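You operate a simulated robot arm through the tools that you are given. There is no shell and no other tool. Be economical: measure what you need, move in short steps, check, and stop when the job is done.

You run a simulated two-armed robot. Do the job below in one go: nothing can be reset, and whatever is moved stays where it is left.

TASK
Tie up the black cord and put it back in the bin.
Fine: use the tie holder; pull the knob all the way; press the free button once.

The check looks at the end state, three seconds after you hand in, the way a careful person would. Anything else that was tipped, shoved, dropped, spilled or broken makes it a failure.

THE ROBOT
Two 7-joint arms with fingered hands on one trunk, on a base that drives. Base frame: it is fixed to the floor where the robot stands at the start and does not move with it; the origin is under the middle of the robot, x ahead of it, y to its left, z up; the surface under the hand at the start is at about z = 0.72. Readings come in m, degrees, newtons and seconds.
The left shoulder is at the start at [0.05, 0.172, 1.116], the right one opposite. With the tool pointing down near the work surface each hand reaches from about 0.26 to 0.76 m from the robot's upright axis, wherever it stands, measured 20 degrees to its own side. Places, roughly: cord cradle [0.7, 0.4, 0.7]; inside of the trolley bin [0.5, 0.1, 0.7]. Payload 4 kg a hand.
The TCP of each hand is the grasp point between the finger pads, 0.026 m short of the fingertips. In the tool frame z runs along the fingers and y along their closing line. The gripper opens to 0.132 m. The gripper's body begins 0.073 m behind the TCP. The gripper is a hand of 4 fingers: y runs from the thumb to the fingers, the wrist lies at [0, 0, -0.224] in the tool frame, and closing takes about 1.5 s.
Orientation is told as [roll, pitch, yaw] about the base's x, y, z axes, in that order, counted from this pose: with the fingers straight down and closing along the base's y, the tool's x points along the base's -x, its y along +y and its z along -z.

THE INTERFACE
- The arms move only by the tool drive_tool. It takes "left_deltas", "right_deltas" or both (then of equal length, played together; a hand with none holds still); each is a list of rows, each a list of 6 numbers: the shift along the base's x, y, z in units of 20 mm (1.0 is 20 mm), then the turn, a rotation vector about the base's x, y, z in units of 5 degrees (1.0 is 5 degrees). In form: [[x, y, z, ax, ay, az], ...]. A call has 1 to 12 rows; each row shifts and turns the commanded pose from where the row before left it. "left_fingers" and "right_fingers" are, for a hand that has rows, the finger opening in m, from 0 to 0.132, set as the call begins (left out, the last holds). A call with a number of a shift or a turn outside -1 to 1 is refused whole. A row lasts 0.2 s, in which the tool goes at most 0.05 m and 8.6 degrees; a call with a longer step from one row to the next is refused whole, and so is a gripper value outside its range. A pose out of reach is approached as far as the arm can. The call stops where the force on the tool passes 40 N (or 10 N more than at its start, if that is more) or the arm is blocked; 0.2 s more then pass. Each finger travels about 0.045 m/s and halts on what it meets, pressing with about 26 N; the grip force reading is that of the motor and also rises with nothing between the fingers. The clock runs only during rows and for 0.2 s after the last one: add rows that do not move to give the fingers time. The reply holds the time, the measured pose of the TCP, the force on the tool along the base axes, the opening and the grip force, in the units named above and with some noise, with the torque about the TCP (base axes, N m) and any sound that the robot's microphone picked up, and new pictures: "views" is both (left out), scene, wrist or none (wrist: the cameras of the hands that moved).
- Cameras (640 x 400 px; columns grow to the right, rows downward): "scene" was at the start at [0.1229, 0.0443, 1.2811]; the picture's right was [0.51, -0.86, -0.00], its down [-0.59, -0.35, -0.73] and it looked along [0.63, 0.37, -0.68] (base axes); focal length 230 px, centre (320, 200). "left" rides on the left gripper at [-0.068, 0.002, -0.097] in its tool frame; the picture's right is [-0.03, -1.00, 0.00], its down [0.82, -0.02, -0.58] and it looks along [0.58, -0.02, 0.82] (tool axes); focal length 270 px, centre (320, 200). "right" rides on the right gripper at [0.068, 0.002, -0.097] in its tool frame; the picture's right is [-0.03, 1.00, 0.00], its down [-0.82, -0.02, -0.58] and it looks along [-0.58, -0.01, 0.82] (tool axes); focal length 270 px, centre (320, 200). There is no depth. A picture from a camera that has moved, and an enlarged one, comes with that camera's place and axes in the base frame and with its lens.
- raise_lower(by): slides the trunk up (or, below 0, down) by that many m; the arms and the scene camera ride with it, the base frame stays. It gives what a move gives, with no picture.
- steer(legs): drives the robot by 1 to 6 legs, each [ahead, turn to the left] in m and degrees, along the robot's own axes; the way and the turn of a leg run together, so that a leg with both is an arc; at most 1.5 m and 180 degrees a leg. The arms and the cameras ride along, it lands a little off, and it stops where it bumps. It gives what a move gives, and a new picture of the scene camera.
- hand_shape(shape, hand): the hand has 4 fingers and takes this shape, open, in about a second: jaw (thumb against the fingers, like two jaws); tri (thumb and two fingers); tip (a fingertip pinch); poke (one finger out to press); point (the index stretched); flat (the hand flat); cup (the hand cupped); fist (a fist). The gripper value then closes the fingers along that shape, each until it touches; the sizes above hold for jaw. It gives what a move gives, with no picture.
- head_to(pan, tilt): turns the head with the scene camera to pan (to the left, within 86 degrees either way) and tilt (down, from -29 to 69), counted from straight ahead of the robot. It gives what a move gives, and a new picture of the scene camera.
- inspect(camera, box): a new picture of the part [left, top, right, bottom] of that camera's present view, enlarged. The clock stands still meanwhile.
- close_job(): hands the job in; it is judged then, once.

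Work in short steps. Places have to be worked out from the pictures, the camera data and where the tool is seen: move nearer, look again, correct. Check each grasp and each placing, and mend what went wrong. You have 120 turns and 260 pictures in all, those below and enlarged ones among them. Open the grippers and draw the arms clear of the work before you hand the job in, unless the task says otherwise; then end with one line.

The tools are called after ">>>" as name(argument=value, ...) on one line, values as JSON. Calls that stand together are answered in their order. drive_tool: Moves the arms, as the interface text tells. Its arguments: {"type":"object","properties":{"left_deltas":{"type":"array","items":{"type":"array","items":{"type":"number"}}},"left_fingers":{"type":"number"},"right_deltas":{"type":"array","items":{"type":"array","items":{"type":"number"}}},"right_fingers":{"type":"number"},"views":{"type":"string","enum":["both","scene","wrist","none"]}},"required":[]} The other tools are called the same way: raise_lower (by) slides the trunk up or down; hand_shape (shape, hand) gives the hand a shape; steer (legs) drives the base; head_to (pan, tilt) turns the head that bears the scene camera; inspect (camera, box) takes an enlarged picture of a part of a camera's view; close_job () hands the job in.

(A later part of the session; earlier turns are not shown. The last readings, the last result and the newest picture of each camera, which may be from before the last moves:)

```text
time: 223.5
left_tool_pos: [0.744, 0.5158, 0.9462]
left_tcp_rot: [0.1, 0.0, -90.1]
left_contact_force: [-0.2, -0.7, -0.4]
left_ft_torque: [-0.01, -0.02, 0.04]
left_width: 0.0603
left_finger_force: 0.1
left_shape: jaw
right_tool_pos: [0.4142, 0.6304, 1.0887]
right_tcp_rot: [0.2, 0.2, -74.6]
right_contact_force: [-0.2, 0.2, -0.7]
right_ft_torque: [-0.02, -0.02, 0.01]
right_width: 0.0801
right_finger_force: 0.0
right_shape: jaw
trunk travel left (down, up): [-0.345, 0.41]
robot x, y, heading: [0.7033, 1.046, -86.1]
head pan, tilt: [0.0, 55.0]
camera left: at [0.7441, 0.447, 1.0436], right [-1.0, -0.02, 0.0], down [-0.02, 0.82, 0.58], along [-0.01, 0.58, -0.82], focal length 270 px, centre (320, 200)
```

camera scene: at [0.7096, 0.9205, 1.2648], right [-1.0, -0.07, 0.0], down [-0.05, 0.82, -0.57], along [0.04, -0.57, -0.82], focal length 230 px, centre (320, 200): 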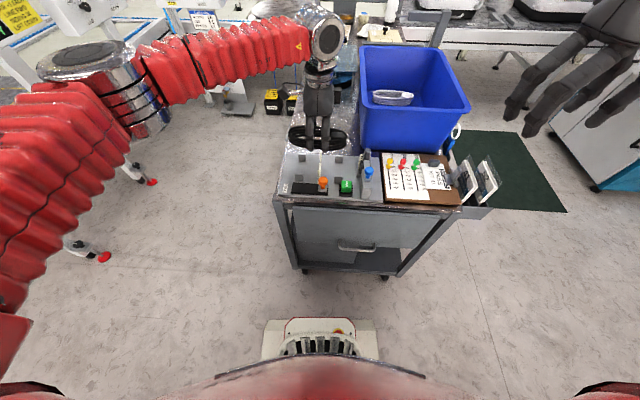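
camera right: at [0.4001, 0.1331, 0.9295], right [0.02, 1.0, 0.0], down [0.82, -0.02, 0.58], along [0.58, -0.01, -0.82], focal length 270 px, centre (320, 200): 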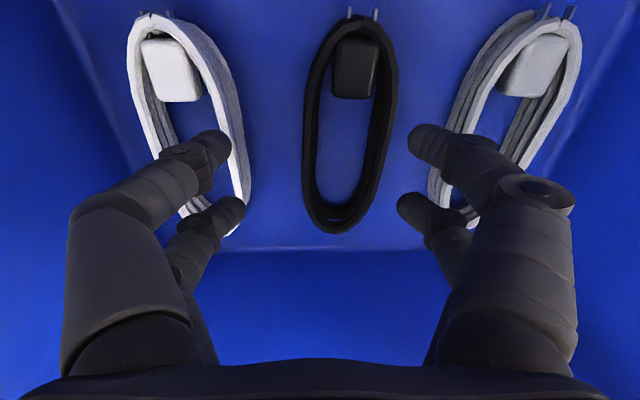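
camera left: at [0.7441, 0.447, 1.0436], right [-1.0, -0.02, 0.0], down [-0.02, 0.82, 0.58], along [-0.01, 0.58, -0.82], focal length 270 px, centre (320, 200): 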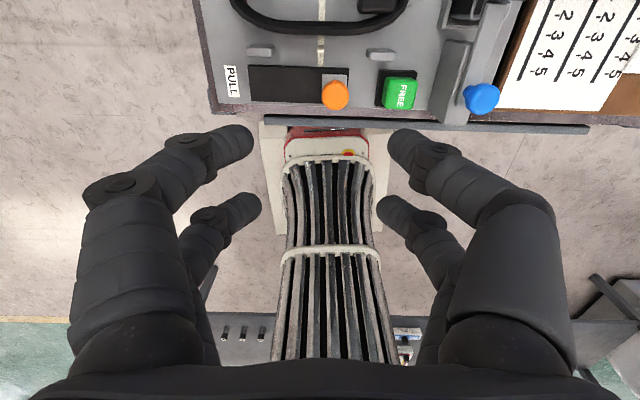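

The knob projects to [0.730, 0.5135], button [0.664, 0.513]: as expected. I descend so the −x fingers drop just behind the knob.

>>> drive_tool(left_deltas=[[-0.05, 0.1, -1, 0, 0, 0], [0, 0, -1, 0, 0, 0], [0, 0, -1, 0, 0, 0], [0, 0, -1, 0, 0, 0], [0, 0, -1, 0, 0, 0], [0, 0, -1, 0, 0, 0], [0, 0, 0, 0, 0, 0]], views="wrist")

>>> inspect(camera="scene", box=[290, 135, 360, 200])

```text
time: 225.1
left_tool_pos: [0.7411, 0.5197, 0.8265]
left_tcp_rot: [0.1, 0.0, -90.0]
left_contact_force: [-0.3, 0.0, -0.3]
left_ft_torque: [0.01, 0.0, 0.01]
left_width: 0.0607
left_finger_force: 0.0
left_shape: jaw
right_tool_pos: [0.4151, 0.6302, 1.0881]
right_tcp_rot: [0.1, 0.1, -74.6]
right_contact_force: [-0.2, -0.4, -0.1]
right_ft_torque: [0.0, 0.0, -0.01]
right_width: 0.0799
right_finger_force: 0.0
right_shape: jaw
trunk travel left (down, up): [-0.345, 0.41]
robot x, y, heading: [0.7022, 1.0452, -86.5]
head pan, tilt: [0.0, 55.0]
camera left: at [0.7422, 0.45, 0.9234], right [-1.0, -0.02, 0.0], down [-0.02, 0.82, 0.58], along [-0.01, 0.58, -0.82], focal length 270 px, centre (320, 200)
```

left: 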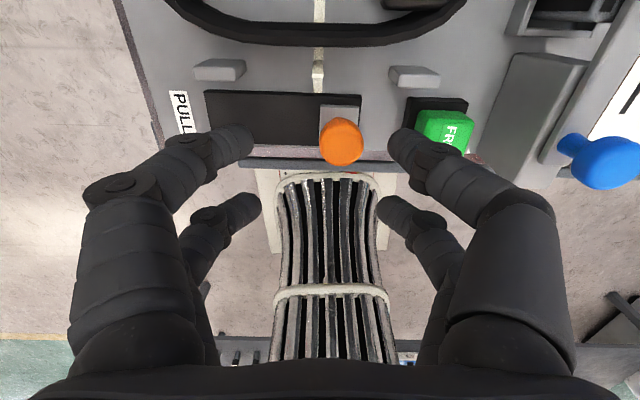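

```text
6.15 times, centred on (325, 168) of scene
camera zoom: at [0.7096, 0.9208, 1.2649], right [-1.0, -0.07, 0.0], down [-0.05, 0.82, -0.57], along [0.04, -0.57, -0.82], focal length 1413 px, centre (289, 400)
```

zoom: 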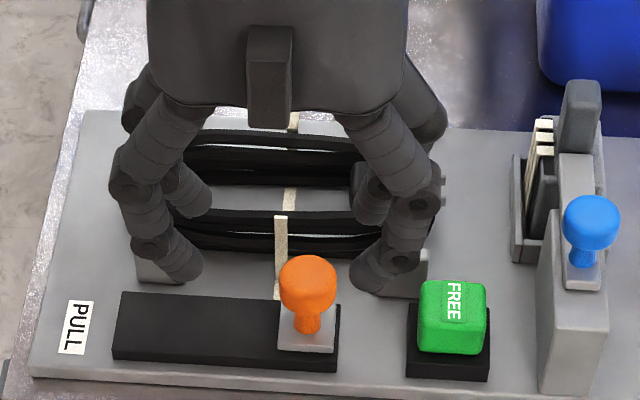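

Clear on all sides. I lower to z ≈ 0.788, keeping the knuckle above the button.

>>> drive_tool(left_deltas=[[0.05, 0.1, -0.6, 0, 0, 0], [0, 0, -0.6, 0, 0, 0], [0, 0, -0.6, 0, 0, 0], [0, 0, 0, 0, 0, 0]], views="wrist")

>>> inspect(camera="scene", box=[290, 135, 360, 200])

```text
time: 226.1
left_tool_pos: [0.7437, 0.521, 0.7903]
left_tcp_rot: [0.0, 0.0, -90.0]
left_contact_force: [-0.5, 0.0, -0.3]
left_ft_torque: [-0.01, 0.0, 0.0]
left_width: 0.0603
left_finger_force: 0.0
left_shape: jaw
right_tool_pos: [0.4141, 0.6306, 1.0883]
right_tcp_rot: [0.2, 0.2, -74.5]
right_contact_force: [0.3, -0.3, 0.6]
right_ft_torque: [-0.02, 0.02, -0.02]
right_width: 0.0801
right_finger_force: 0.1
right_shape: jaw
trunk travel left (down, up): [-0.345, 0.41]
robot x, y, heading: [0.6995, 1.0471, -86.3]
head pan, tilt: [0.0, 55.0]
camera left: at [0.7437, 0.4518, 0.8871], right [-1.0, -0.02, 0.0], down [-0.02, 0.82, 0.58], along [-0.01, 0.58, -0.82], focal length 270 px, centre (320, 200)
```

left: 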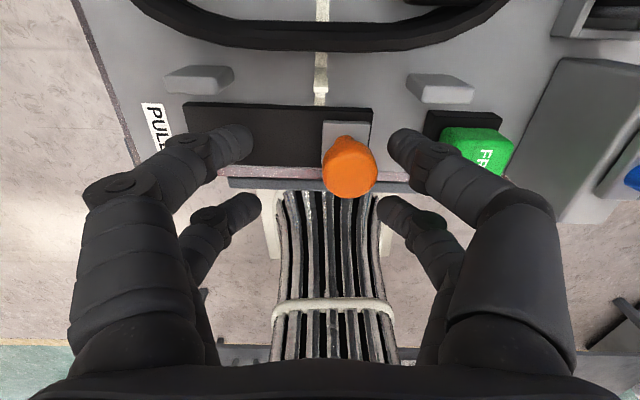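

```text
6.15 times, centred on (325, 168) of scene
camera zoom: at [0.7096, 0.9208, 1.2648], right [-1.0, -0.07, 0.0], down [-0.05, 0.82, -0.57], along [0.04, -0.57, -0.82], focal length 1413 px, centre (289, 400)
```

zoom: 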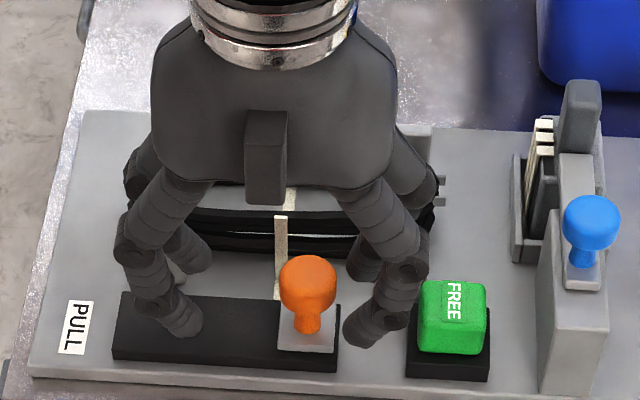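

The −x digits sit just behind the ball. I push +x slowly.

>>> drive_tool(left_deltas=[[0.5, 0, 0, 0, 0, 0], [0.5, 0, 0, 0, 0, 0], [0.5, 0, 0, 0, 0, 0], [0.5, 0, 0, 0, 0, 0], [0.5, 0, 0, 0, 0, 0], [0.5, 0, 0, 0, 0, 0], [0, 0, 0, 0, 0, 0]], views="wrist")

>>> inspect(camera="scene", box=[290, 135, 360, 200])

```text
time: 227.7
left_tool_pos: [0.8037, 0.5198, 0.7917]
left_tcp_rot: [0.1, 0.0, -90.1]
left_contact_force: [-1.3, -0.9, -0.4]
left_ft_torque: [-0.02, 0.02, 0.02]
left_width: 0.0631
left_finger_force: 0.1
left_shape: jaw
right_tool_pos: [0.413, 0.6304, 1.0886]
right_tcp_rot: [0.2, 0.2, -74.7]
right_contact_force: [0.8, 0.7, -0.3]
right_ft_torque: [-0.02, 0.0, -0.02]
right_width: 0.0796
right_finger_force: 0.0
right_shape: jaw
trunk travel left (down, up): [-0.345, 0.41]
robot x, y, heading: [0.704, 1.0466, -86.0]
head pan, tilt: [0.0, 55.0]
camera left: at [0.8046, 0.4509, 0.8877], right [-1.0, -0.02, 0.0], down [-0.02, 0.82, 0.58], along [-0.01, 0.58, -0.82], focal length 270 px, centre (320, 200)
```

left: 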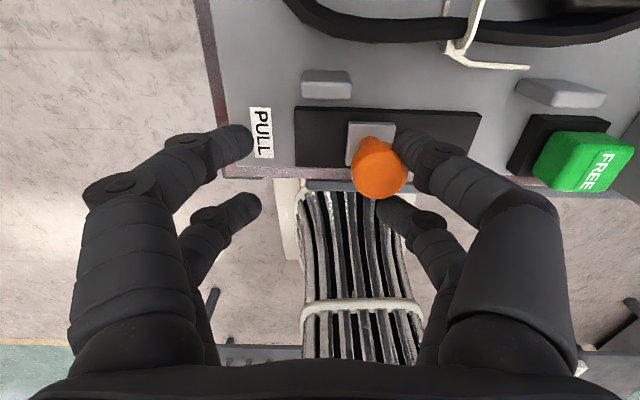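

```text
6.15 times, centred on (325, 168) of scene
camera zoom: at [0.7094, 0.9206, 1.2648], right [-1.0, -0.07, 0.0], down [-0.05, 0.82, -0.57], along [0.04, -0.57, -0.82], focal length 1413 px, centre (289, 400)
```

zoom: 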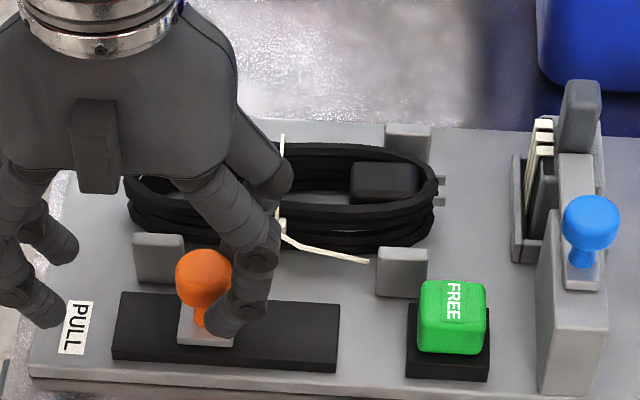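

The knob slides and the tie is wrapping round the cord. I continue to the end stop.

>>> drive_tool(left_deltas=[[0.5, 0, 0, 0, 0, 0], [0.5, 0, 0, 0, 0, 0], [0.4, 0, 0, 0, 0, 0], [0.4, 0, 0, 0, 0, 0], [0.4, 0, 0, 0, 0, 0], [0, 0, 0, 0, 0, 0]], views="wrist")

>>> inspect(camera="scene", box=[290, 135, 360, 200])

```text
time: 229.1
left_tool_pos: [0.8492, 0.5204, 0.7897]
left_tcp_rot: [0.3, 0.2, -90.1]
left_contact_force: [-0.2, 1.0, 0.3]
left_ft_torque: [-0.01, 0.01, -0.04]
left_width: 0.0607
left_finger_force: 0.1
left_shape: jaw
right_tool_pos: [0.4135, 0.631, 1.0877]
right_tcp_rot: [0.0, 0.1, -74.7]
right_contact_force: [-0.2, -0.2, -0.1]
right_ft_torque: [0.02, -0.01, -0.03]
right_width: 0.08
right_finger_force: 0.1
right_shape: jaw
trunk travel left (down, up): [-0.345, 0.41]
robot x, y, heading: [0.7014, 1.0452, -86.1]
head pan, tilt: [0.0, 55.0]
camera left: at [0.8489, 0.452, 0.887], right [-1.0, -0.03, -0.01], down [-0.02, 0.81, 0.58], along [-0.01, 0.58, -0.82], focal length 270 px, centre (320, 200)
```

left: 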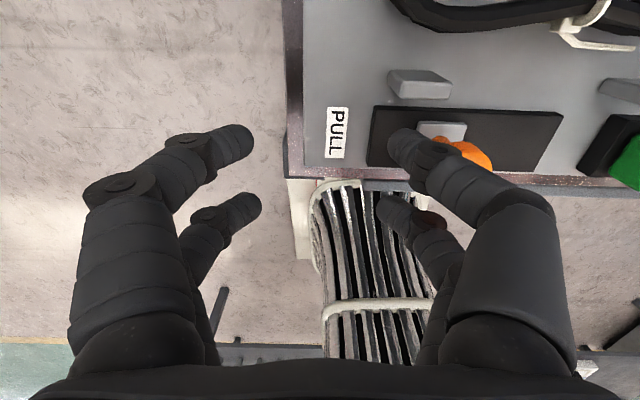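

```text
6.15 times, centred on (325, 168) of scene
camera zoom: at [0.7088, 0.9205, 1.2648], right [-1.0, -0.07, 0.0], down [-0.05, 0.82, -0.57], along [0.04, -0.57, -0.82], focal length 1413 px, centre (289, 400)
```

zoom: 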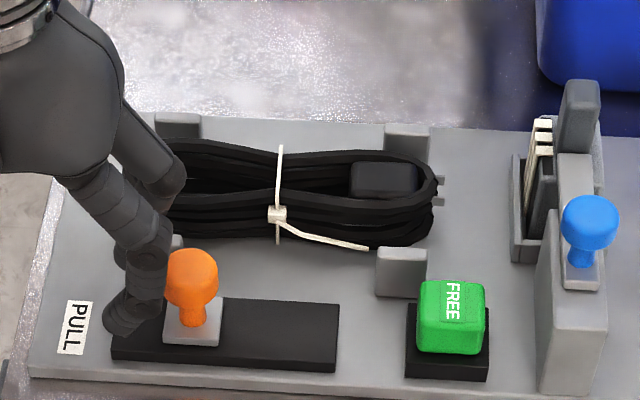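

The tie is cinched, but the fingers slipped over the ball ~2 cm before the end stop (knob now ≈ x 0.781). I rise, re-centre over the knob, and this time will grip it.

>>> drive_tool(left_deltas=[[0, 0.05, 1, 0, 0, 0], [0, 0, 1, 0, 0, 0], [0, 0, 1, 0, 0, 0], [-1, 0, 0, 0, 0, 0], [-1, 0, 0, 0, 0, 0], [-1, 0, 0, 0, 0, 0], [-0.4, 0, 0, 0, 0, 0], [0, 0, 0, 0, 0, 0]], left_fingers=0.06, views="wrist")

>>> inspect(camera="scene", box=[290, 135, 360, 200])

```text
time: 230.9
left_tool_pos: [0.7793, 0.522, 0.8504]
left_tcp_rot: [0.0, 0.0, -90.0]
left_contact_force: [-0.5, -0.6, 0.2]
left_ft_torque: [0.01, 0.0, -0.04]
left_width: 0.0606
left_finger_force: 0.0
left_shape: jaw
right_tool_pos: [0.4146, 0.6305, 1.0882]
right_tcp_rot: [0.0, 0.3, -74.6]
right_contact_force: [0.0, 0.0, -0.5]
right_ft_torque: [-0.02, 0.02, -0.01]
right_width: 0.0799
right_finger_force: 0.1
right_shape: jaw
trunk travel left (down, up): [-0.345, 0.41]
robot x, y, heading: [0.6994, 1.0462, -86.0]
head pan, tilt: [0.0, 55.0]
camera left: at [0.7806, 0.4524, 0.9472], right [-1.0, -0.02, 0.0], down [-0.02, 0.82, 0.58], along [-0.01, 0.58, -0.82], focal length 270 px, centre (320, 200)
```

left: 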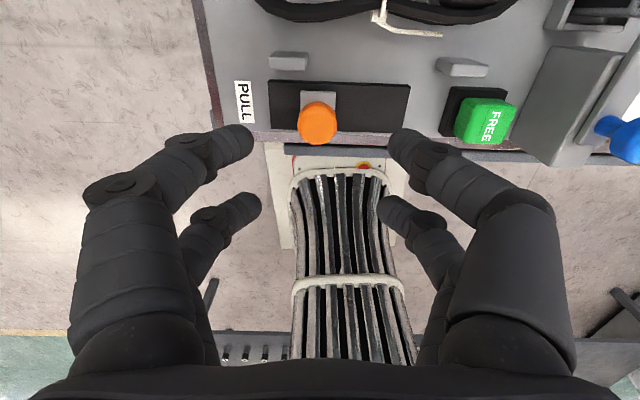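

```text
6.15 times, centred on (325, 168) of scene
camera zoom: at [0.7097, 0.9207, 1.2648], right [-1.0, -0.07, 0.0], down [-0.05, 0.82, -0.57], along [0.04, -0.57, -0.82], focal length 1413 px, centre (289, 400)
```

zoom: 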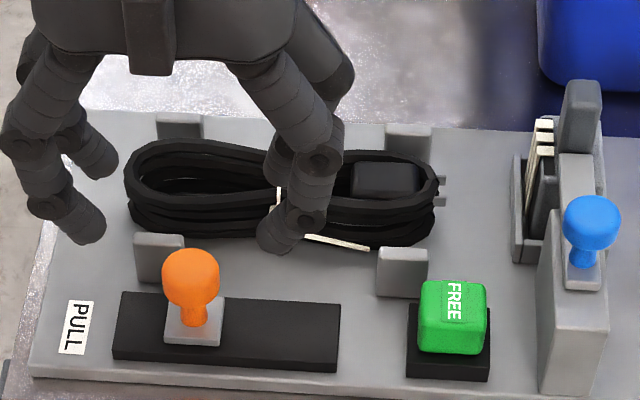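

Knob at [0.782, 0.512]. I descend around it and close the fingers on it.

>>> drive_tool(left_deltas=[[0.1, -0.15, -0.6, 0, 0, 0], [0, 0, -0.6, 0, 0, 0], [0, 0, -0.6, 0, 0, 0], [0, 0, -0.6, 0, 0, 0], [0, 0, -0.6, 0, 0, 0], [0, 0, -0.6, 0, 0, 0], [0, 0, 0, 0, 0, 0]], left_fingers=0.06, views="none")

>>> drive_tool(left_deltas=[[0, 0, 0, 0, 0, 0], [0, 0, 0, 0, 0, 0], [0, 0, 0, 0, 0, 0], [0, 0, 0, 0, 0, 0], [0, 0, 0, 0, 0, 0]], left_fingers=0.01, views="wrist")

>>> inspect(camera="scene", box=[290, 135, 360, 200])

```text
time: 232.5
left_tool_pos: [0.7822, 0.5179, 0.7777]
left_tcp_rot: [0.1, 0.0, -90.1]
left_contact_force: [-0.2, -0.4, 0.7]
left_ft_torque: [-0.03, -0.02, 0.0]
left_width: 0.0607
left_finger_force: 0.0
left_shape: jaw
right_tool_pos: [0.4146, 0.6302, 1.0886]
right_tcp_rot: [0.0, 0.2, -74.6]
right_contact_force: [0.5, 0.7, 0.9]
right_ft_torque: [0.0, 0.02, 0.01]
right_width: 0.0798
right_finger_force: 0.1
right_shape: jaw
trunk travel left (down, up): [-0.345, 0.41]
robot x, y, heading: [0.7016, 1.0472, -86.2]
head pan, tilt: [0.0, 55.0]
```

```text
time: 233.7
left_tool_pos: [0.7822, 0.5177, 0.7785]
left_tcp_rot: [0.1, 0.1, -89.9]
left_contact_force: [-0.1, -0.6, 0.1]
left_ft_torque: [0.01, -0.03, 0.0]
left_width: 0.0103
left_finger_force: 0.1
left_shape: jaw
right_tool_pos: [0.4138, 0.6299, 1.0886]
right_tcp_rot: [0.1, 0.2, -74.7]
right_contact_force: [0.8, -0.1, -0.6]
right_ft_torque: [-0.01, -0.01, 0.02]
right_width: 0.0802
right_finger_force: 0.1
right_shape: jaw
trunk travel left (down, up): [-0.345, 0.41]
robot x, y, heading: [0.7027, 1.045, -86.1]
head pan, tilt: [0.0, 55.0]
camera left: at [0.7825, 0.4486, 0.8751], right [-1.0, -0.02, 0.0], down [-0.02, 0.82, 0.58], along [-0.01, 0.58, -0.82], focal length 270 px, centre (320, 200)
```

left: 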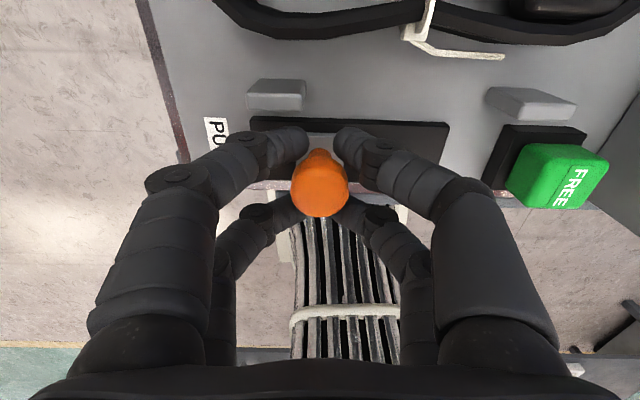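

```text
6.15 times, centred on (325, 168) of scene
camera zoom: at [0.7096, 0.9207, 1.2648], right [-1.0, -0.07, 0.0], down [-0.05, 0.82, -0.57], along [0.04, -0.57, -0.82], focal length 1413 px, centre (289, 400)
```

zoom: 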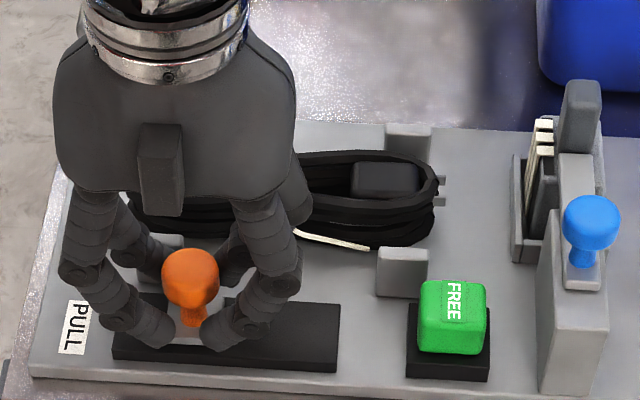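

The stem sits in the gap between the paired digits, which is why it slipped. I open, shift +y 12 mm so one digit pair aligns with the stem, and close again.

>>> drive_tool(left_deltas=[[0, 0, 0, 0, 0, 0], [0, 0, 0, 0, 0, 0], [0, 0, 0, 0, 0, 0], [0, 0, 0, 0, 0, 0], [0, 0.3, 0, 0, 0, 0], [0, 0.3, 0, 0, 0, 0], [0, 0, 0, 0, 0, 0]], left_fingers=0.06, views="none")

>>> drive_tool(left_deltas=[[0, 0, 0, 0, 0, 0], [0, 0, 0, 0, 0, 0], [0, 0, 0, 0, 0, 0], [0, 0, 0, 0, 0, 0], [0, 0, 0, 0, 0, 0]], left_fingers=0.01, views="wrist")

```text
time: 235.3
left_tool_pos: [0.7812, 0.531, 0.7778]
left_tcp_rot: [0.1, 0.0, -90.2]
left_contact_force: [0.2, 0.3, -0.1]
left_ft_torque: [-0.03, -0.01, -0.02]
left_width: 0.0596
left_finger_force: 0.0
left_shape: jaw
right_tool_pos: [0.4148, 0.6307, 1.0882]
right_tcp_rot: [0.1, 0.2, -74.7]
right_contact_force: [0.4, 0.0, -0.7]
right_ft_torque: [0.01, 0.01, 0.03]
right_width: 0.0799
right_finger_force: 0.0
right_shape: jaw
trunk travel left (down, up): [-0.345, 0.41]
robot x, y, heading: [0.7042, 1.0435, -86.1]
head pan, tilt: [0.0, 55.0]
```

```text
time: 236.5
left_tool_pos: [0.7818, 0.5302, 0.7764]
left_tcp_rot: [0.2, 0.0, -89.9]
left_contact_force: [-1.1, -1.8, -9.3]
left_ft_torque: [0.12, -0.12, -0.04]
left_width: 0.0035
left_finger_force: 26.2
left_shape: jaw
right_tool_pos: [0.4152, 0.6297, 1.0885]
right_tcp_rot: [0.0, 0.2, -74.7]
right_contact_force: [0.4, 0.2, -0.5]
right_ft_torque: [0.01, 0.0, 0.02]
right_width: 0.0798
right_finger_force: 0.0
right_shape: jaw
trunk travel left (down, up): [-0.345, 0.41]
robot x, y, heading: [0.699, 1.0448, -86.3]
head pan, tilt: [0.0, 55.0]
camera left: at [0.7827, 0.4608, 0.8735], right [-1.0, -0.02, 0.0], down [-0.02, 0.81, 0.58], along [-0.01, 0.58, -0.81], focal length 270 px, centre (320, 200)
```

left: 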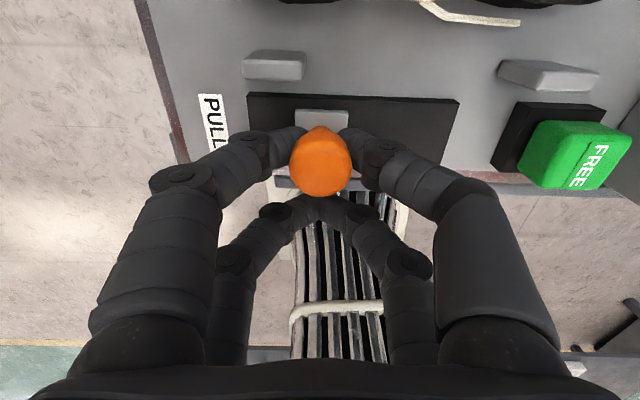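

Gripped (26 N on the stem). I pull +x slowly to the stop.

>>> drive_tool(left_deltas=[[0.3, 0, 0, 0, 0, 0], [0.3, 0, 0, 0, 0, 0], [0.3, 0, 0, 0, 0, 0], [0.3, 0, 0, 0, 0, 0], [0.3, 0, 0, 0, 0, 0], [0, 0, 0, 0, 0, 0]], left_fingers=0.01, views="wrist")

>>> inspect(camera="scene", box=[290, 135, 360, 200])

```text
time: 237.6
left_tool_pos: [0.7976, 0.5309, 0.7785]
left_tcp_rot: [-0.9, 0.0, -90.6]
left_contact_force: [-22.4, -12.7, -18.6]
left_ft_torque: [0.17, 0.2, -0.27]
left_width: 0.005
left_finger_force: 26.1
left_shape: jaw
right_tool_pos: [0.4137, 0.6289, 1.0869]
right_tcp_rot: [0.1, 0.3, -74.5]
right_contact_force: [-0.6, 0.8, 0.9]
right_ft_torque: [0.01, 0.03, -0.01]
right_width: 0.0804
right_finger_force: 0.1
right_shape: jaw
trunk travel left (down, up): [-0.345, 0.41]
robot x, y, heading: [0.7002, 1.0457, -86.1]
head pan, tilt: [0.0, 55.0]
stopped in row 5 (left hand): the force on the tool passed its limit at 42 N (the readings are from after the stop); the commanded pose is now the measured one
camera left: at [0.7986, 0.4618, 0.8746], right [-1.0, -0.01, 0.01], down [0.0, 0.82, 0.58], along [-0.02, 0.58, -0.82], focal length 270 px, centre (320, 200)
```

left: 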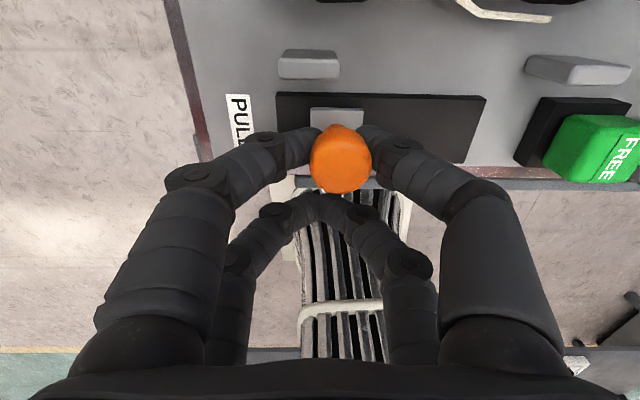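

```text
6.15 times, centred on (325, 168) of scene
camera zoom: at [0.7086, 0.9176, 1.2644], right [-1.0, -0.07, 0.0], down [-0.05, 0.82, -0.57], along [0.04, -0.57, -0.82], focal length 1413 px, centre (289, 400)
```

zoom: 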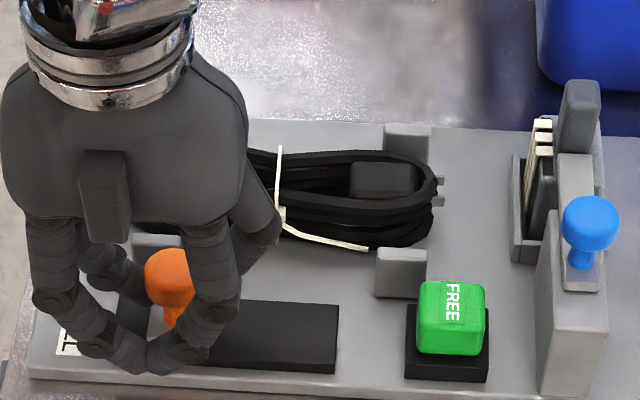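

It resisted at 42 N after ~9 mm. I pull again gently to see whether this is the end stop.

>>> drive_tool(left_deltas=[[0.15, 0, 0, 0.1, 0, 0.1], [0.15, 0, 0, 0.1, 0, 0], [0.2, 0, 0, 0, 0, 0], [0.2, 0, 0, 0, 0, 0], [0.2, 0, 0, 0, 0, 0], [0.2, 0, 0, 0, 0, 0], [0, 0, 0, 0, 0, 0]], left_fingers=0.0, views="wrist")

>>> inspect(camera="scene", box=[290, 135, 360, 200])

```text
time: 238.1
left_tool_pos: [0.797, 0.5319, 0.7775]
left_tcp_rot: [-1.3, 0.6, -90.5]
left_contact_force: [-22.1, -17.5, -22.3]
left_ft_torque: [0.19, 0.13, -0.26]
left_width: 0.0044
left_finger_force: 25.9
left_shape: jaw
right_tool_pos: [0.4134, 0.6294, 1.0881]
right_tcp_rot: [0.2, 0.4, -74.7]
right_contact_force: [0.3, 0.0, -1.0]
right_ft_torque: [0.0, 0.0, 0.01]
right_width: 0.08
right_finger_force: 0.0
right_shape: jaw
trunk travel left (down, up): [-0.345, 0.41]
robot x, y, heading: [0.7014, 1.0456, -86.1]
head pan, tilt: [0.0, 55.0]
stopped in row 2 (left hand): the force on the tool passed its limit at 43 N (the readings are from after the stop); the commanded pose is now the measured one
camera left: at [0.7999, 0.4611, 0.8743], right [-1.0, -0.02, 0.02], down [0.0, 0.81, 0.59], along [-0.03, 0.58, -0.81], focal length 270 px, centre (320, 200)
```

left: 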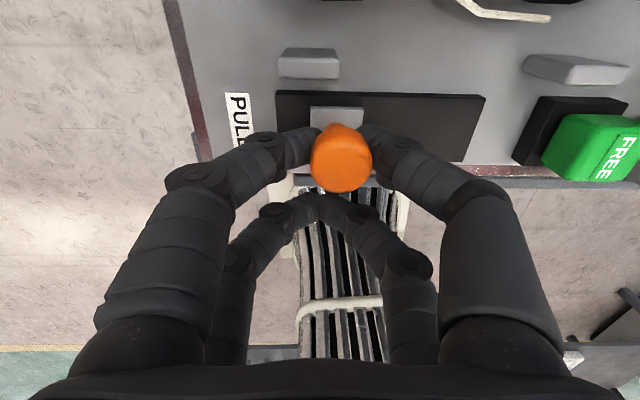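

```text
6.15 times, centred on (325, 168) of scene
camera zoom: at [0.7085, 0.9171, 1.2644], right [-1.0, -0.07, 0.0], down [-0.05, 0.82, -0.57], along [0.04, -0.57, -0.82], focal length 1413 px, centre (289, 400)
```

zoom: 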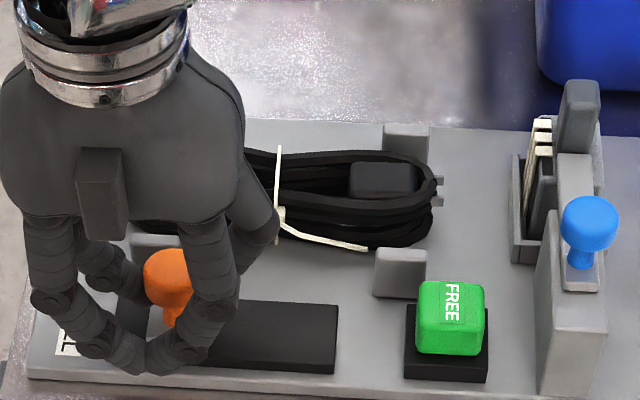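

Both pulls end at the same place (knob ≈ 0.79), suggesting an end stop, but some slot remains visible. I release, rise and view the knob unobstructed.

>>> drive_tool(left_deltas=[[-0.3, 0, 0, 0, 0, 0], [0, 0, 0, 0.2, 0, 0], [0, 0, 0, 0, 0, 0], [0, 0, 0, 0, 0, 0], [0, 0, 0.5, 0, 0, 0], [0, 0, 1, 0, 0, 0], [0, 0, 1, 0, 0, 0], [0, 0, 1, 0, 0, 0], [-1, 0, 0, 0, 0, 0], [-1, 0, 0, 0, 0, 0], [0, 0, 0, 0, 0, 0]], left_fingers=0.06, views="wrist")

>>> inspect(camera="scene", box=[290, 135, 360, 200])

```text
time: 240.5
left_tool_pos: [0.7555, 0.5319, 0.8512]
left_tcp_rot: [-1.0, 1.5, -90.1]
left_contact_force: [0.2, 0.7, 0.5]
left_ft_torque: [0.0, -0.02, 0.0]
left_width: 0.0596
left_finger_force: 0.0
left_shape: jaw
right_tool_pos: [0.4144, 0.6314, 1.089]
right_tcp_rot: [0.0, 0.2, -74.6]
right_contact_force: [0.1, 0.4, 1.2]
right_ft_torque: [0.03, -0.01, 0.03]
right_width: 0.08
right_finger_force: 0.2
right_shape: jaw
trunk travel left (down, up): [-0.345, 0.41]
robot x, y, heading: [0.7017, 1.0466, -86.2]
head pan, tilt: [0.0, 55.0]
camera left: at [0.7578, 0.4602, 0.946], right [-1.0, -0.02, 0.02], down [-0.01, 0.8, 0.6], along [-0.03, 0.6, -0.8], focal length 270 px, centre (320, 200)
```

left: 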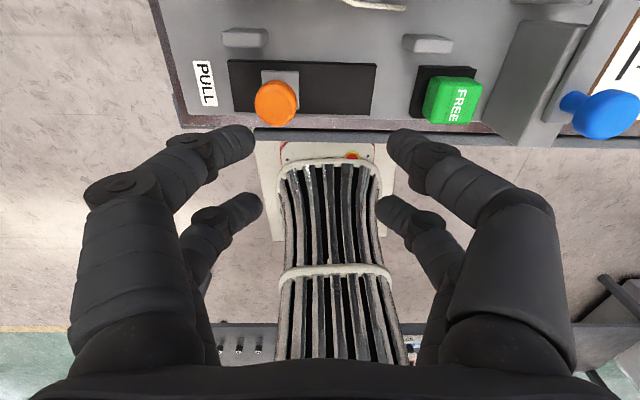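

```text
6.15 times, centred on (325, 168) of scene
camera zoom: at [0.7097, 0.9206, 1.2648], right [-1.0, -0.07, 0.0], down [-0.05, 0.82, -0.57], along [0.04, -0.57, -0.82], focal length 1413 px, centre (289, 400)
```

zoom: 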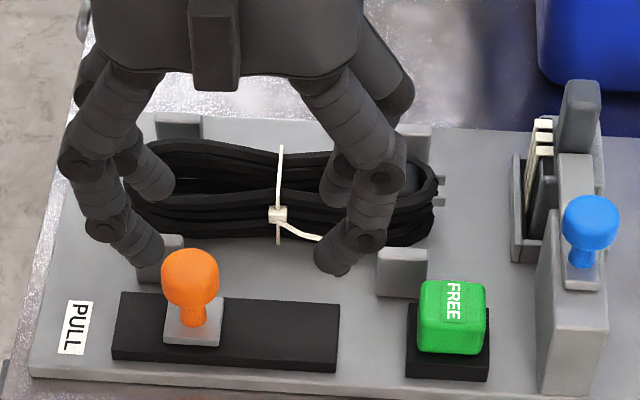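

The knob sits exactly where both pulls ended, so it's at its stop and the cord is cinched by the tie. Now the FREE button: I rise, turn back to yaw 0, close the fingers and place one tip pair above the button.

>>> drive_tool(left_deltas=[[0, 0, 1, 0.2, -0.3, 1], [0, 0, 1, 0, 0, 1], [0, 0, 1, 0, 0, 1], [0, 0, 0, 0, 0, 1], [0, 0, 0, 0, 0, 1], [0, 0, 0, 0, 0, 1], [0, 0, 0, 0, 0, 1], [0, 0, 0, 0, 0, 1], [0, 0, 0, 0, 0, 1], [0, 0, 0, 0, 0, 1], [0, 0, 0, 0, 0, 1], [0, 0, 0, 0, 0, 1]], left_fingers=0.0, views="none")

>>> drive_tool(left_deltas=[[-1, -0.5, 0, 0, 0, 1], [-1, -0.5, 0, 0, 0, 1], [-1, 0, 0, 0, 0, 1], [-0.6, 0, 0, 0, 0, 1], [0, 0, 0, 0, 0, 1], [0, 0, 0, 0, 0, 1], [0, 0, 0, 0, 0, 0]], views="wrist")

```text
time: 243.1
left_tool_pos: [0.7541, 0.5324, 0.9096]
left_tcp_rot: [0.6, 2.4, -30.1]
left_contact_force: [-0.6, 0.6, -0.3]
left_ft_torque: [0.02, -0.02, 0.03]
left_width: 0.0
left_finger_force: 26.1
left_shape: jaw
right_tool_pos: [0.4139, 0.6312, 1.0894]
right_tcp_rot: [-0.1, 0.3, -74.7]
right_contact_force: [-1.2, 0.8, 0.6]
right_ft_torque: [-0.01, 0.02, -0.02]
right_width: 0.0799
right_finger_force: 0.1
right_shape: jaw
trunk travel left (down, up): [-0.345, 0.41]
robot x, y, heading: [0.7013, 1.0412, -86.3]
head pan, tilt: [0.0, 55.0]
```

```text
time: 244.7
left_tool_pos: [0.6822, 0.5121, 0.9103]
left_tcp_rot: [0.6, 2.3, -0.1]
left_contact_force: [0.3, -0.5, 0.2]
left_ft_torque: [0.0, -0.02, 0.01]
left_width: 0.0
left_finger_force: 25.9
left_shape: jaw
right_tool_pos: [0.414, 0.6321, 1.0886]
right_tcp_rot: [0.1, 0.2, -74.8]
right_contact_force: [-0.1, 0.8, -0.7]
right_ft_torque: [0.0, 0.0, -0.04]
right_width: 0.0799
right_finger_force: 0.1
right_shape: jaw
trunk travel left (down, up): [-0.345, 0.41]
robot x, y, heading: [0.701, 1.0481, -86.0]
head pan, tilt: [0.0, 55.0]
camera left: at [0.7542, 0.5126, 1.0039], right [0.02, -1.0, -0.01], down [-0.79, -0.02, 0.61], along [-0.61, -0.01, -0.79], focal length 270 px, centre (320, 200)
```

left: 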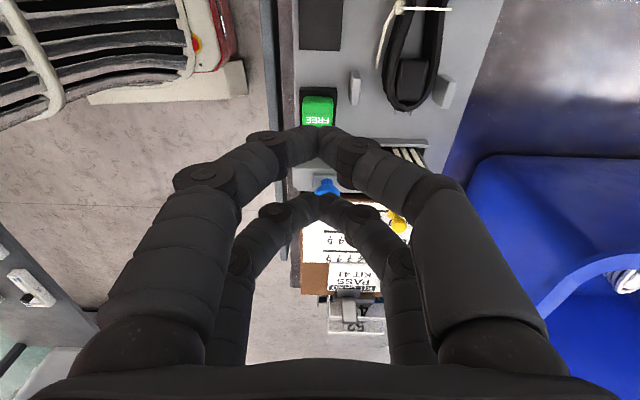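

I level the pitch and descend to just above the button, then check alignment.

>>> drive_tool(left_deltas=[[0, 0, -1, -0.12, -0.46, 0], [0, 0, -1, 0, 0, 0], [0, 0, -1, 0, 0, 0], [0, 0, -1, 0, 0, 0], [0, 0, -1, 0, 0, 0], [0, 0, 0, 0, 0, 0]], views="wrist")

>>> inspect(camera="scene", box=[290, 135, 360, 200])

```text
time: 246.1
left_tool_pos: [0.6822, 0.5122, 0.8096]
left_tcp_rot: [0.1, 0.1, -0.2]
left_contact_force: [0.5, 0.7, -0.1]
left_ft_torque: [0.01, 0.0, 0.0]
left_width: 0.0
left_finger_force: 26.2
left_shape: jaw
right_tool_pos: [0.4154, 0.6314, 1.0893]
right_tcp_rot: [0.1, 0.3, -74.7]
right_contact_force: [-0.5, 0.6, -0.7]
right_ft_torque: [0.02, 0.01, 0.02]
right_width: 0.0801
right_finger_force: 0.0
right_shape: jaw
trunk travel left (down, up): [-0.345, 0.41]
robot x, y, heading: [0.7034, 1.0467, -86.1]
head pan, tilt: [0.0, 55.0]
camera left: at [0.7505, 0.5137, 0.9068], right [0.02, -1.0, 0.0], down [-0.82, -0.02, 0.58], along [-0.58, -0.01, -0.82], focal length 270 px, centre (320, 200)
```

left: 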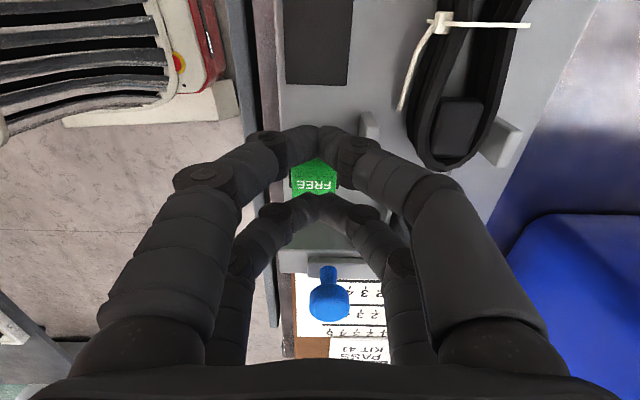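

```text
6.15 times, centred on (325, 168) of scene
camera zoom: at [0.7095, 0.9208, 1.2649], right [-1.0, -0.07, 0.0], down [-0.05, 0.82, -0.57], along [0.04, -0.57, -0.82], focal length 1413 px, centre (289, 400)
```

zoom: 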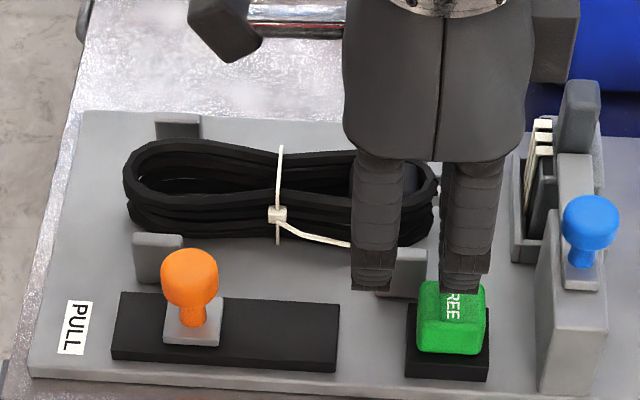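

Aligned over the button. I press down slowly once.

>>> drive_tool(left_deltas=[[0, 0, -0.3, 0, 0, 0], [0, 0, -0.3, 0, 0, 0], [0, 0, -0.2, 0, 0, 0], [0, 0, -0.2, 0, 0, 0], [0, 0, -0.2, 0, 0, 0]], views="none")

```text
time: 247.3
left_tool_pos: [0.6826, 0.5129, 0.7863]
left_tcp_rot: [-0.1, 0.1, -0.2]
left_contact_force: [0.1, -0.1, 4.3]
left_ft_torque: [-0.04, 0.04, -0.01]
left_width: 0.0
left_finger_force: 26.1
left_shape: jaw
right_tool_pos: [0.414, 0.6311, 1.0887]
right_tcp_rot: [0.0, 0.3, -74.8]
right_contact_force: [0.3, 0.0, -0.8]
right_ft_torque: [0.01, 0.01, -0.05]
right_width: 0.08
right_finger_force: 0.1
right_shape: jaw
trunk travel left (down, up): [-0.345, 0.41]
robot x, y, heading: [0.7024, 1.0474, -86.0]
head pan, tilt: [0.0, 55.0]
heard: click
```

Click heard: the button was pressed. I retract straight up and look.

>>> drive_tool(left_deltas=[[0, 0, 0.5, 0, 0, 0], [0, 0, 1, 0, 0, 0], [0, 0, 1, 0, 0, 0], [0, 0, 1, 0, 0, 0], [0, 0, 1, 0, 0, 0], [0, 0, 1, 0, 0, 0], [0, 0, 0, 0, 0, 0]], views="wrist")

>>> inspect(camera="scene", box=[290, 135, 360, 200])

```text
time: 248.9
left_tool_pos: [0.6818, 0.5115, 0.8979]
left_tcp_rot: [0.1, 0.1, -0.2]
left_contact_force: [-0.9, -0.7, 0.6]
left_ft_torque: [-0.01, -0.01, 0.0]
left_width: 0.0
left_finger_force: 25.7
left_shape: jaw
right_tool_pos: [0.4145, 0.6308, 1.0894]
right_tcp_rot: [0.0, 0.1, -74.7]
right_contact_force: [-0.3, -0.6, -0.5]
right_ft_torque: [0.01, 0.0, 0.01]
right_width: 0.0801
right_finger_force: 0.1
right_shape: jaw
trunk travel left (down, up): [-0.345, 0.41]
robot x, y, heading: [0.7007, 1.0474, -86.3]
head pan, tilt: [0.0, 55.0]
camera left: at [0.7515, 0.5128, 0.9942], right [0.02, -1.0, 0.0], down [-0.82, -0.02, 0.58], along [-0.58, -0.01, -0.82], focal length 270 px, centre (320, 200)
```

left: 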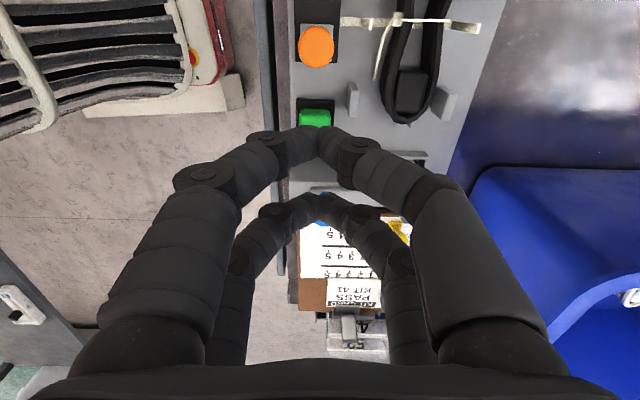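

```text
6.15 times, centred on (325, 168) of scene
camera zoom: at [0.7095, 0.9205, 1.2648], right [-1.0, -0.07, 0.0], down [-0.05, 0.82, -0.57], along [0.04, -0.57, -0.82], focal length 1413 px, centre (289, 400)
```

zoom: 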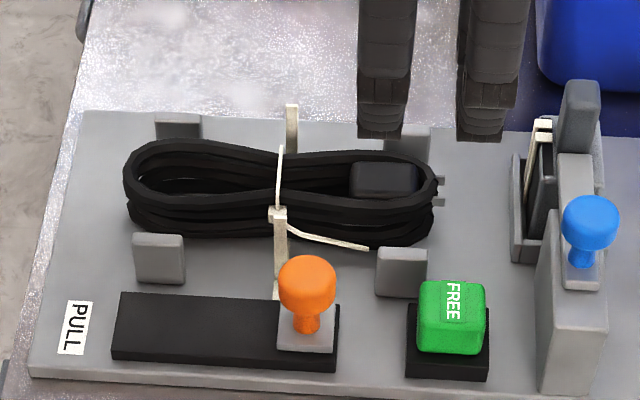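

FREE worked: the knob returned, the used tie stays cinched around the cord, and a fresh tie has been fed. Now I fetch the cord: back over it with yaw 3.5° and a 6.6 cm opening, stopping above for a look.

>>> drive_tool(left_deltas=[[1, -1, 0, 0, 0, 0.74], [1, -1, 0, 0, 0, 0], [1, -1, 0, 0, 0, 0], [0.08, -0.65, 0, 0, 0, 0], [0, 0, -1, 0, 0, 0], [0, 0, 0, 0, 0, 0]], left_fingers=0.066, views="wrist")

>>> inspect(camera="scene", box=[290, 135, 360, 200])

```text
time: 250.3
left_tool_pos: [0.7454, 0.4398, 0.876]
left_tcp_rot: [-0.1, 0.1, 3.4]
left_contact_force: [0.8, 0.7, 0.1]
left_ft_torque: [-0.01, 0.0, 0.0]
left_width: 0.0655
left_finger_force: 0.0
left_shape: jaw
right_tool_pos: [0.4143, 0.6313, 1.089]
right_tcp_rot: [-0.1, 0.1, -74.6]
right_contact_force: [0.3, 0.8, -0.8]
right_ft_torque: [0.0, -0.02, 0.0]
right_width: 0.0799
right_finger_force: 0.1
right_shape: jaw
trunk travel left (down, up): [-0.345, 0.41]
robot x, y, heading: [0.7009, 1.0447, -86.4]
head pan, tilt: [0.0, 55.0]
camera left: at [0.8122, 0.4446, 0.9736], right [0.09, -1.0, 0.0], down [-0.81, -0.07, 0.58], along [-0.58, -0.05, -0.82], focal length 270 px, centre (320, 200)
```

left: 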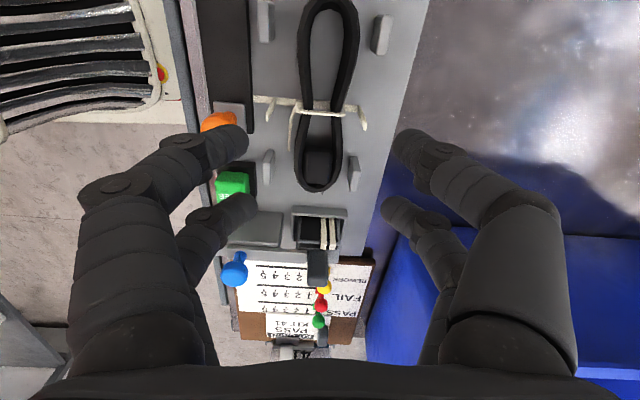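

```text
6.15 times, centred on (325, 168) of scene
camera zoom: at [0.7095, 0.9208, 1.2649], right [-1.0, -0.07, 0.0], down [-0.05, 0.82, -0.57], along [0.04, -0.57, -0.82], focal length 1413 px, centre (289, 400)
```

zoom: 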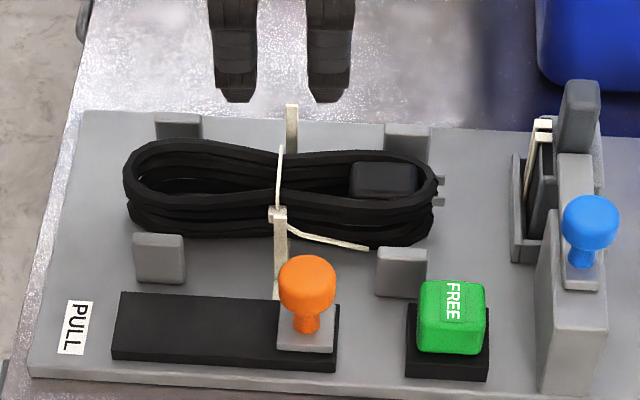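

Aligned: digits left and right of the tie. I descend slowly around the cord.

>>> drive_tool(left_deltas=[[-0.08, -0.05, -1, 0, 0, 0], [0, 0, -1, 0, 0, 0], [0, 0, -1, 0, 0, 0], [0, 0, -0.8, 0, 0, 0], [0, 0, -0.5, 0, 0, 0], [0, 0, 0, 0, 0, 0]], left_fingers=0.066, views="wrist")

>>> inspect(camera="scene", box=[290, 135, 360, 200])

```text
time: 251.7
left_tool_pos: [0.7427, 0.4392, 0.7915]
left_tcp_rot: [-0.1, 0.1, 3.6]
left_contact_force: [0.1, 0.6, 0.3]
left_ft_torque: [0.02, -0.01, 0.0]
left_width: 0.0655
left_finger_force: 0.1
left_shape: jaw
right_tool_pos: [0.4148, 0.6314, 1.0901]
right_tcp_rot: [0.0, 0.2, -74.7]
right_contact_force: [1.0, -0.2, 0.0]
right_ft_torque: [0.0, 0.01, -0.01]
right_width: 0.0799
right_finger_force: 0.1
right_shape: jaw
trunk travel left (down, up): [-0.345, 0.41]
robot x, y, heading: [0.7034, 1.0457, -86.2]
head pan, tilt: [0.0, 55.0]
camera left: at [0.8103, 0.444, 0.8877], right [0.09, -1.0, 0.0], down [-0.81, -0.07, 0.58], along [-0.58, -0.05, -0.82], focal length 270 px, centre (320, 200)
```

left: 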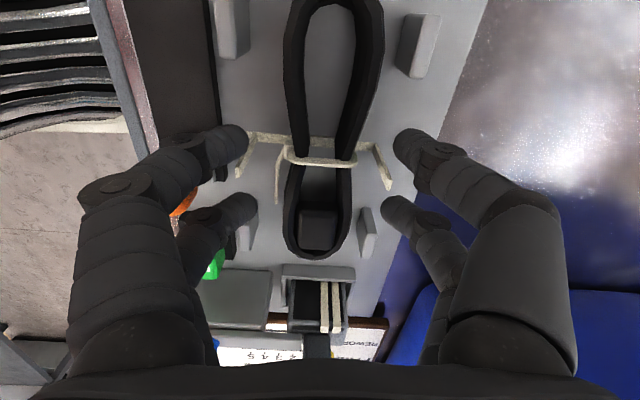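

```text
6.15 times, centred on (325, 168) of scene
camera zoom: at [0.7095, 0.9207, 1.2648], right [-1.0, -0.07, 0.0], down [-0.05, 0.82, -0.57], along [0.04, -0.57, -0.82], focal length 1413 px, centre (289, 400)
```

zoom: 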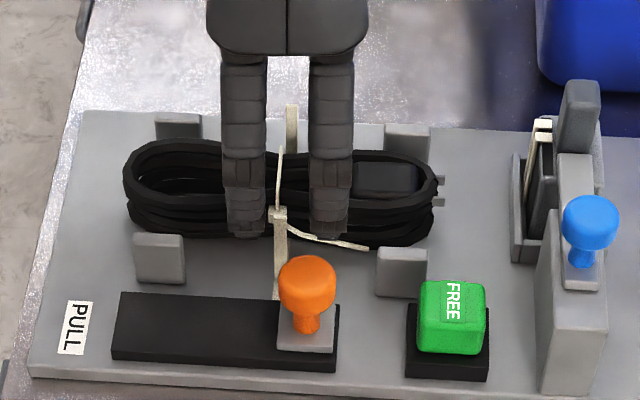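

Good clearance: tail is inside the near finger. I go down to the release height.

>>> drive_tool(left_deltas=[[0, 0, -0.4, 0, 0, 0], [0, 0, -0.4, 0, 0, 0], [0, 0, -0.4, 0, 0, 0], [0, 0, -0.3, 0, 0, 0], [0, 0, 0, 0, 0, 0]], left_fingers=0.066, views="wrist")

```text
time: 252.9
left_tool_pos: [0.7425, 0.4373, 0.7608]
left_tcp_rot: [0.0, 0.1, 3.5]
left_contact_force: [1.3, 0.1, 0.5]
left_ft_torque: [-0.02, 0.0, 0.01]
left_width: 0.0655
left_finger_force: 0.1
left_shape: jaw
right_tool_pos: [0.4151, 0.6321, 1.0877]
right_tcp_rot: [0.0, 0.2, -74.7]
right_contact_force: [-0.2, -0.2, 0.1]
right_ft_torque: [0.04, 0.03, 0.02]
right_width: 0.0801
right_finger_force: 0.0
right_shape: jaw
trunk travel left (down, up): [-0.345, 0.41]
robot x, y, heading: [0.7017, 1.0423, -86.2]
head pan, tilt: [0.0, 55.0]
camera left: at [0.8101, 0.4438, 0.8581], right [0.09, -1.0, 0.0], down [-0.81, -0.07, 0.58], along [-0.58, -0.05, -0.82], focal length 270 px, centre (320, 200)
```

left: 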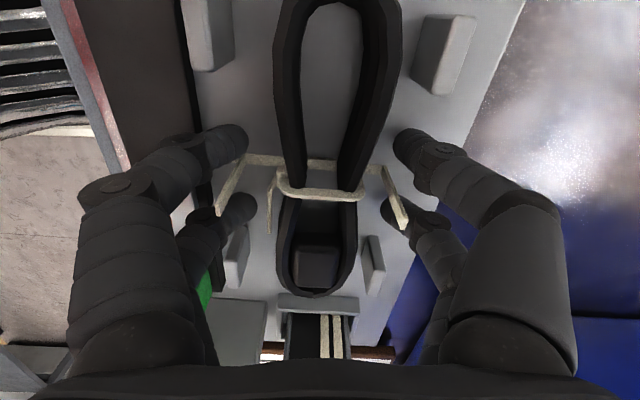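

No contact. I close on the tied cord.

>>> drive_tool(left_deltas=[[0, 0, 0, 0, 0, 0], [0, 0, 0, 0, 0, 0], [0, 0, 0, 0, 0, 0], [0, 0, 0, 0, 0, 0], [0, 0, 0, 0, 0, 0], [0, 0, 0, 0, 0, 0]], left_fingers=0.015, views="wrist")

```text
time: 254.3
left_tool_pos: [0.7435, 0.4387, 0.7615]
left_tcp_rot: [0.0, -0.1, 3.5]
left_contact_force: [-0.4, 1.1, -0.7]
left_ft_torque: [0.02, -0.05, -0.04]
left_width: 0.027
left_finger_force: 26.1
left_shape: jaw
right_tool_pos: [0.4141, 0.6305, 1.0896]
right_tcp_rot: [0.0, 0.2, -74.7]
right_contact_force: [-0.6, -0.2, -0.8]
right_ft_torque: [0.01, 0.01, 0.01]
right_width: 0.0799
right_finger_force: 0.0
right_shape: jaw
trunk travel left (down, up): [-0.345, 0.41]
robot x, y, heading: [0.7028, 1.0451, -86.2]
head pan, tilt: [0.0, 55.0]
camera left: at [0.8101, 0.4439, 0.8579], right [0.09, -1.0, 0.0], down [-0.81, -0.07, 0.58], along [-0.58, -0.05, -0.82], focal length 270 px, centre (320, 200)
```

left: 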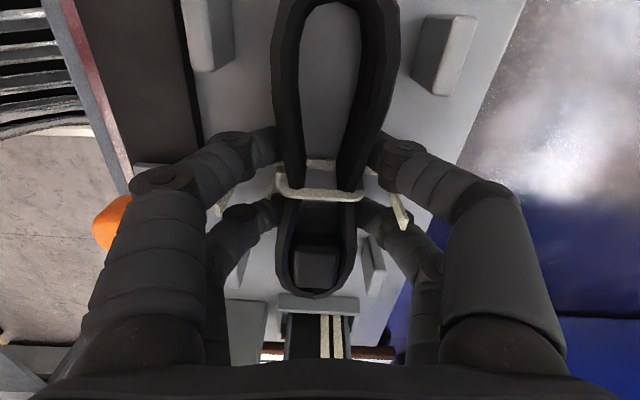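

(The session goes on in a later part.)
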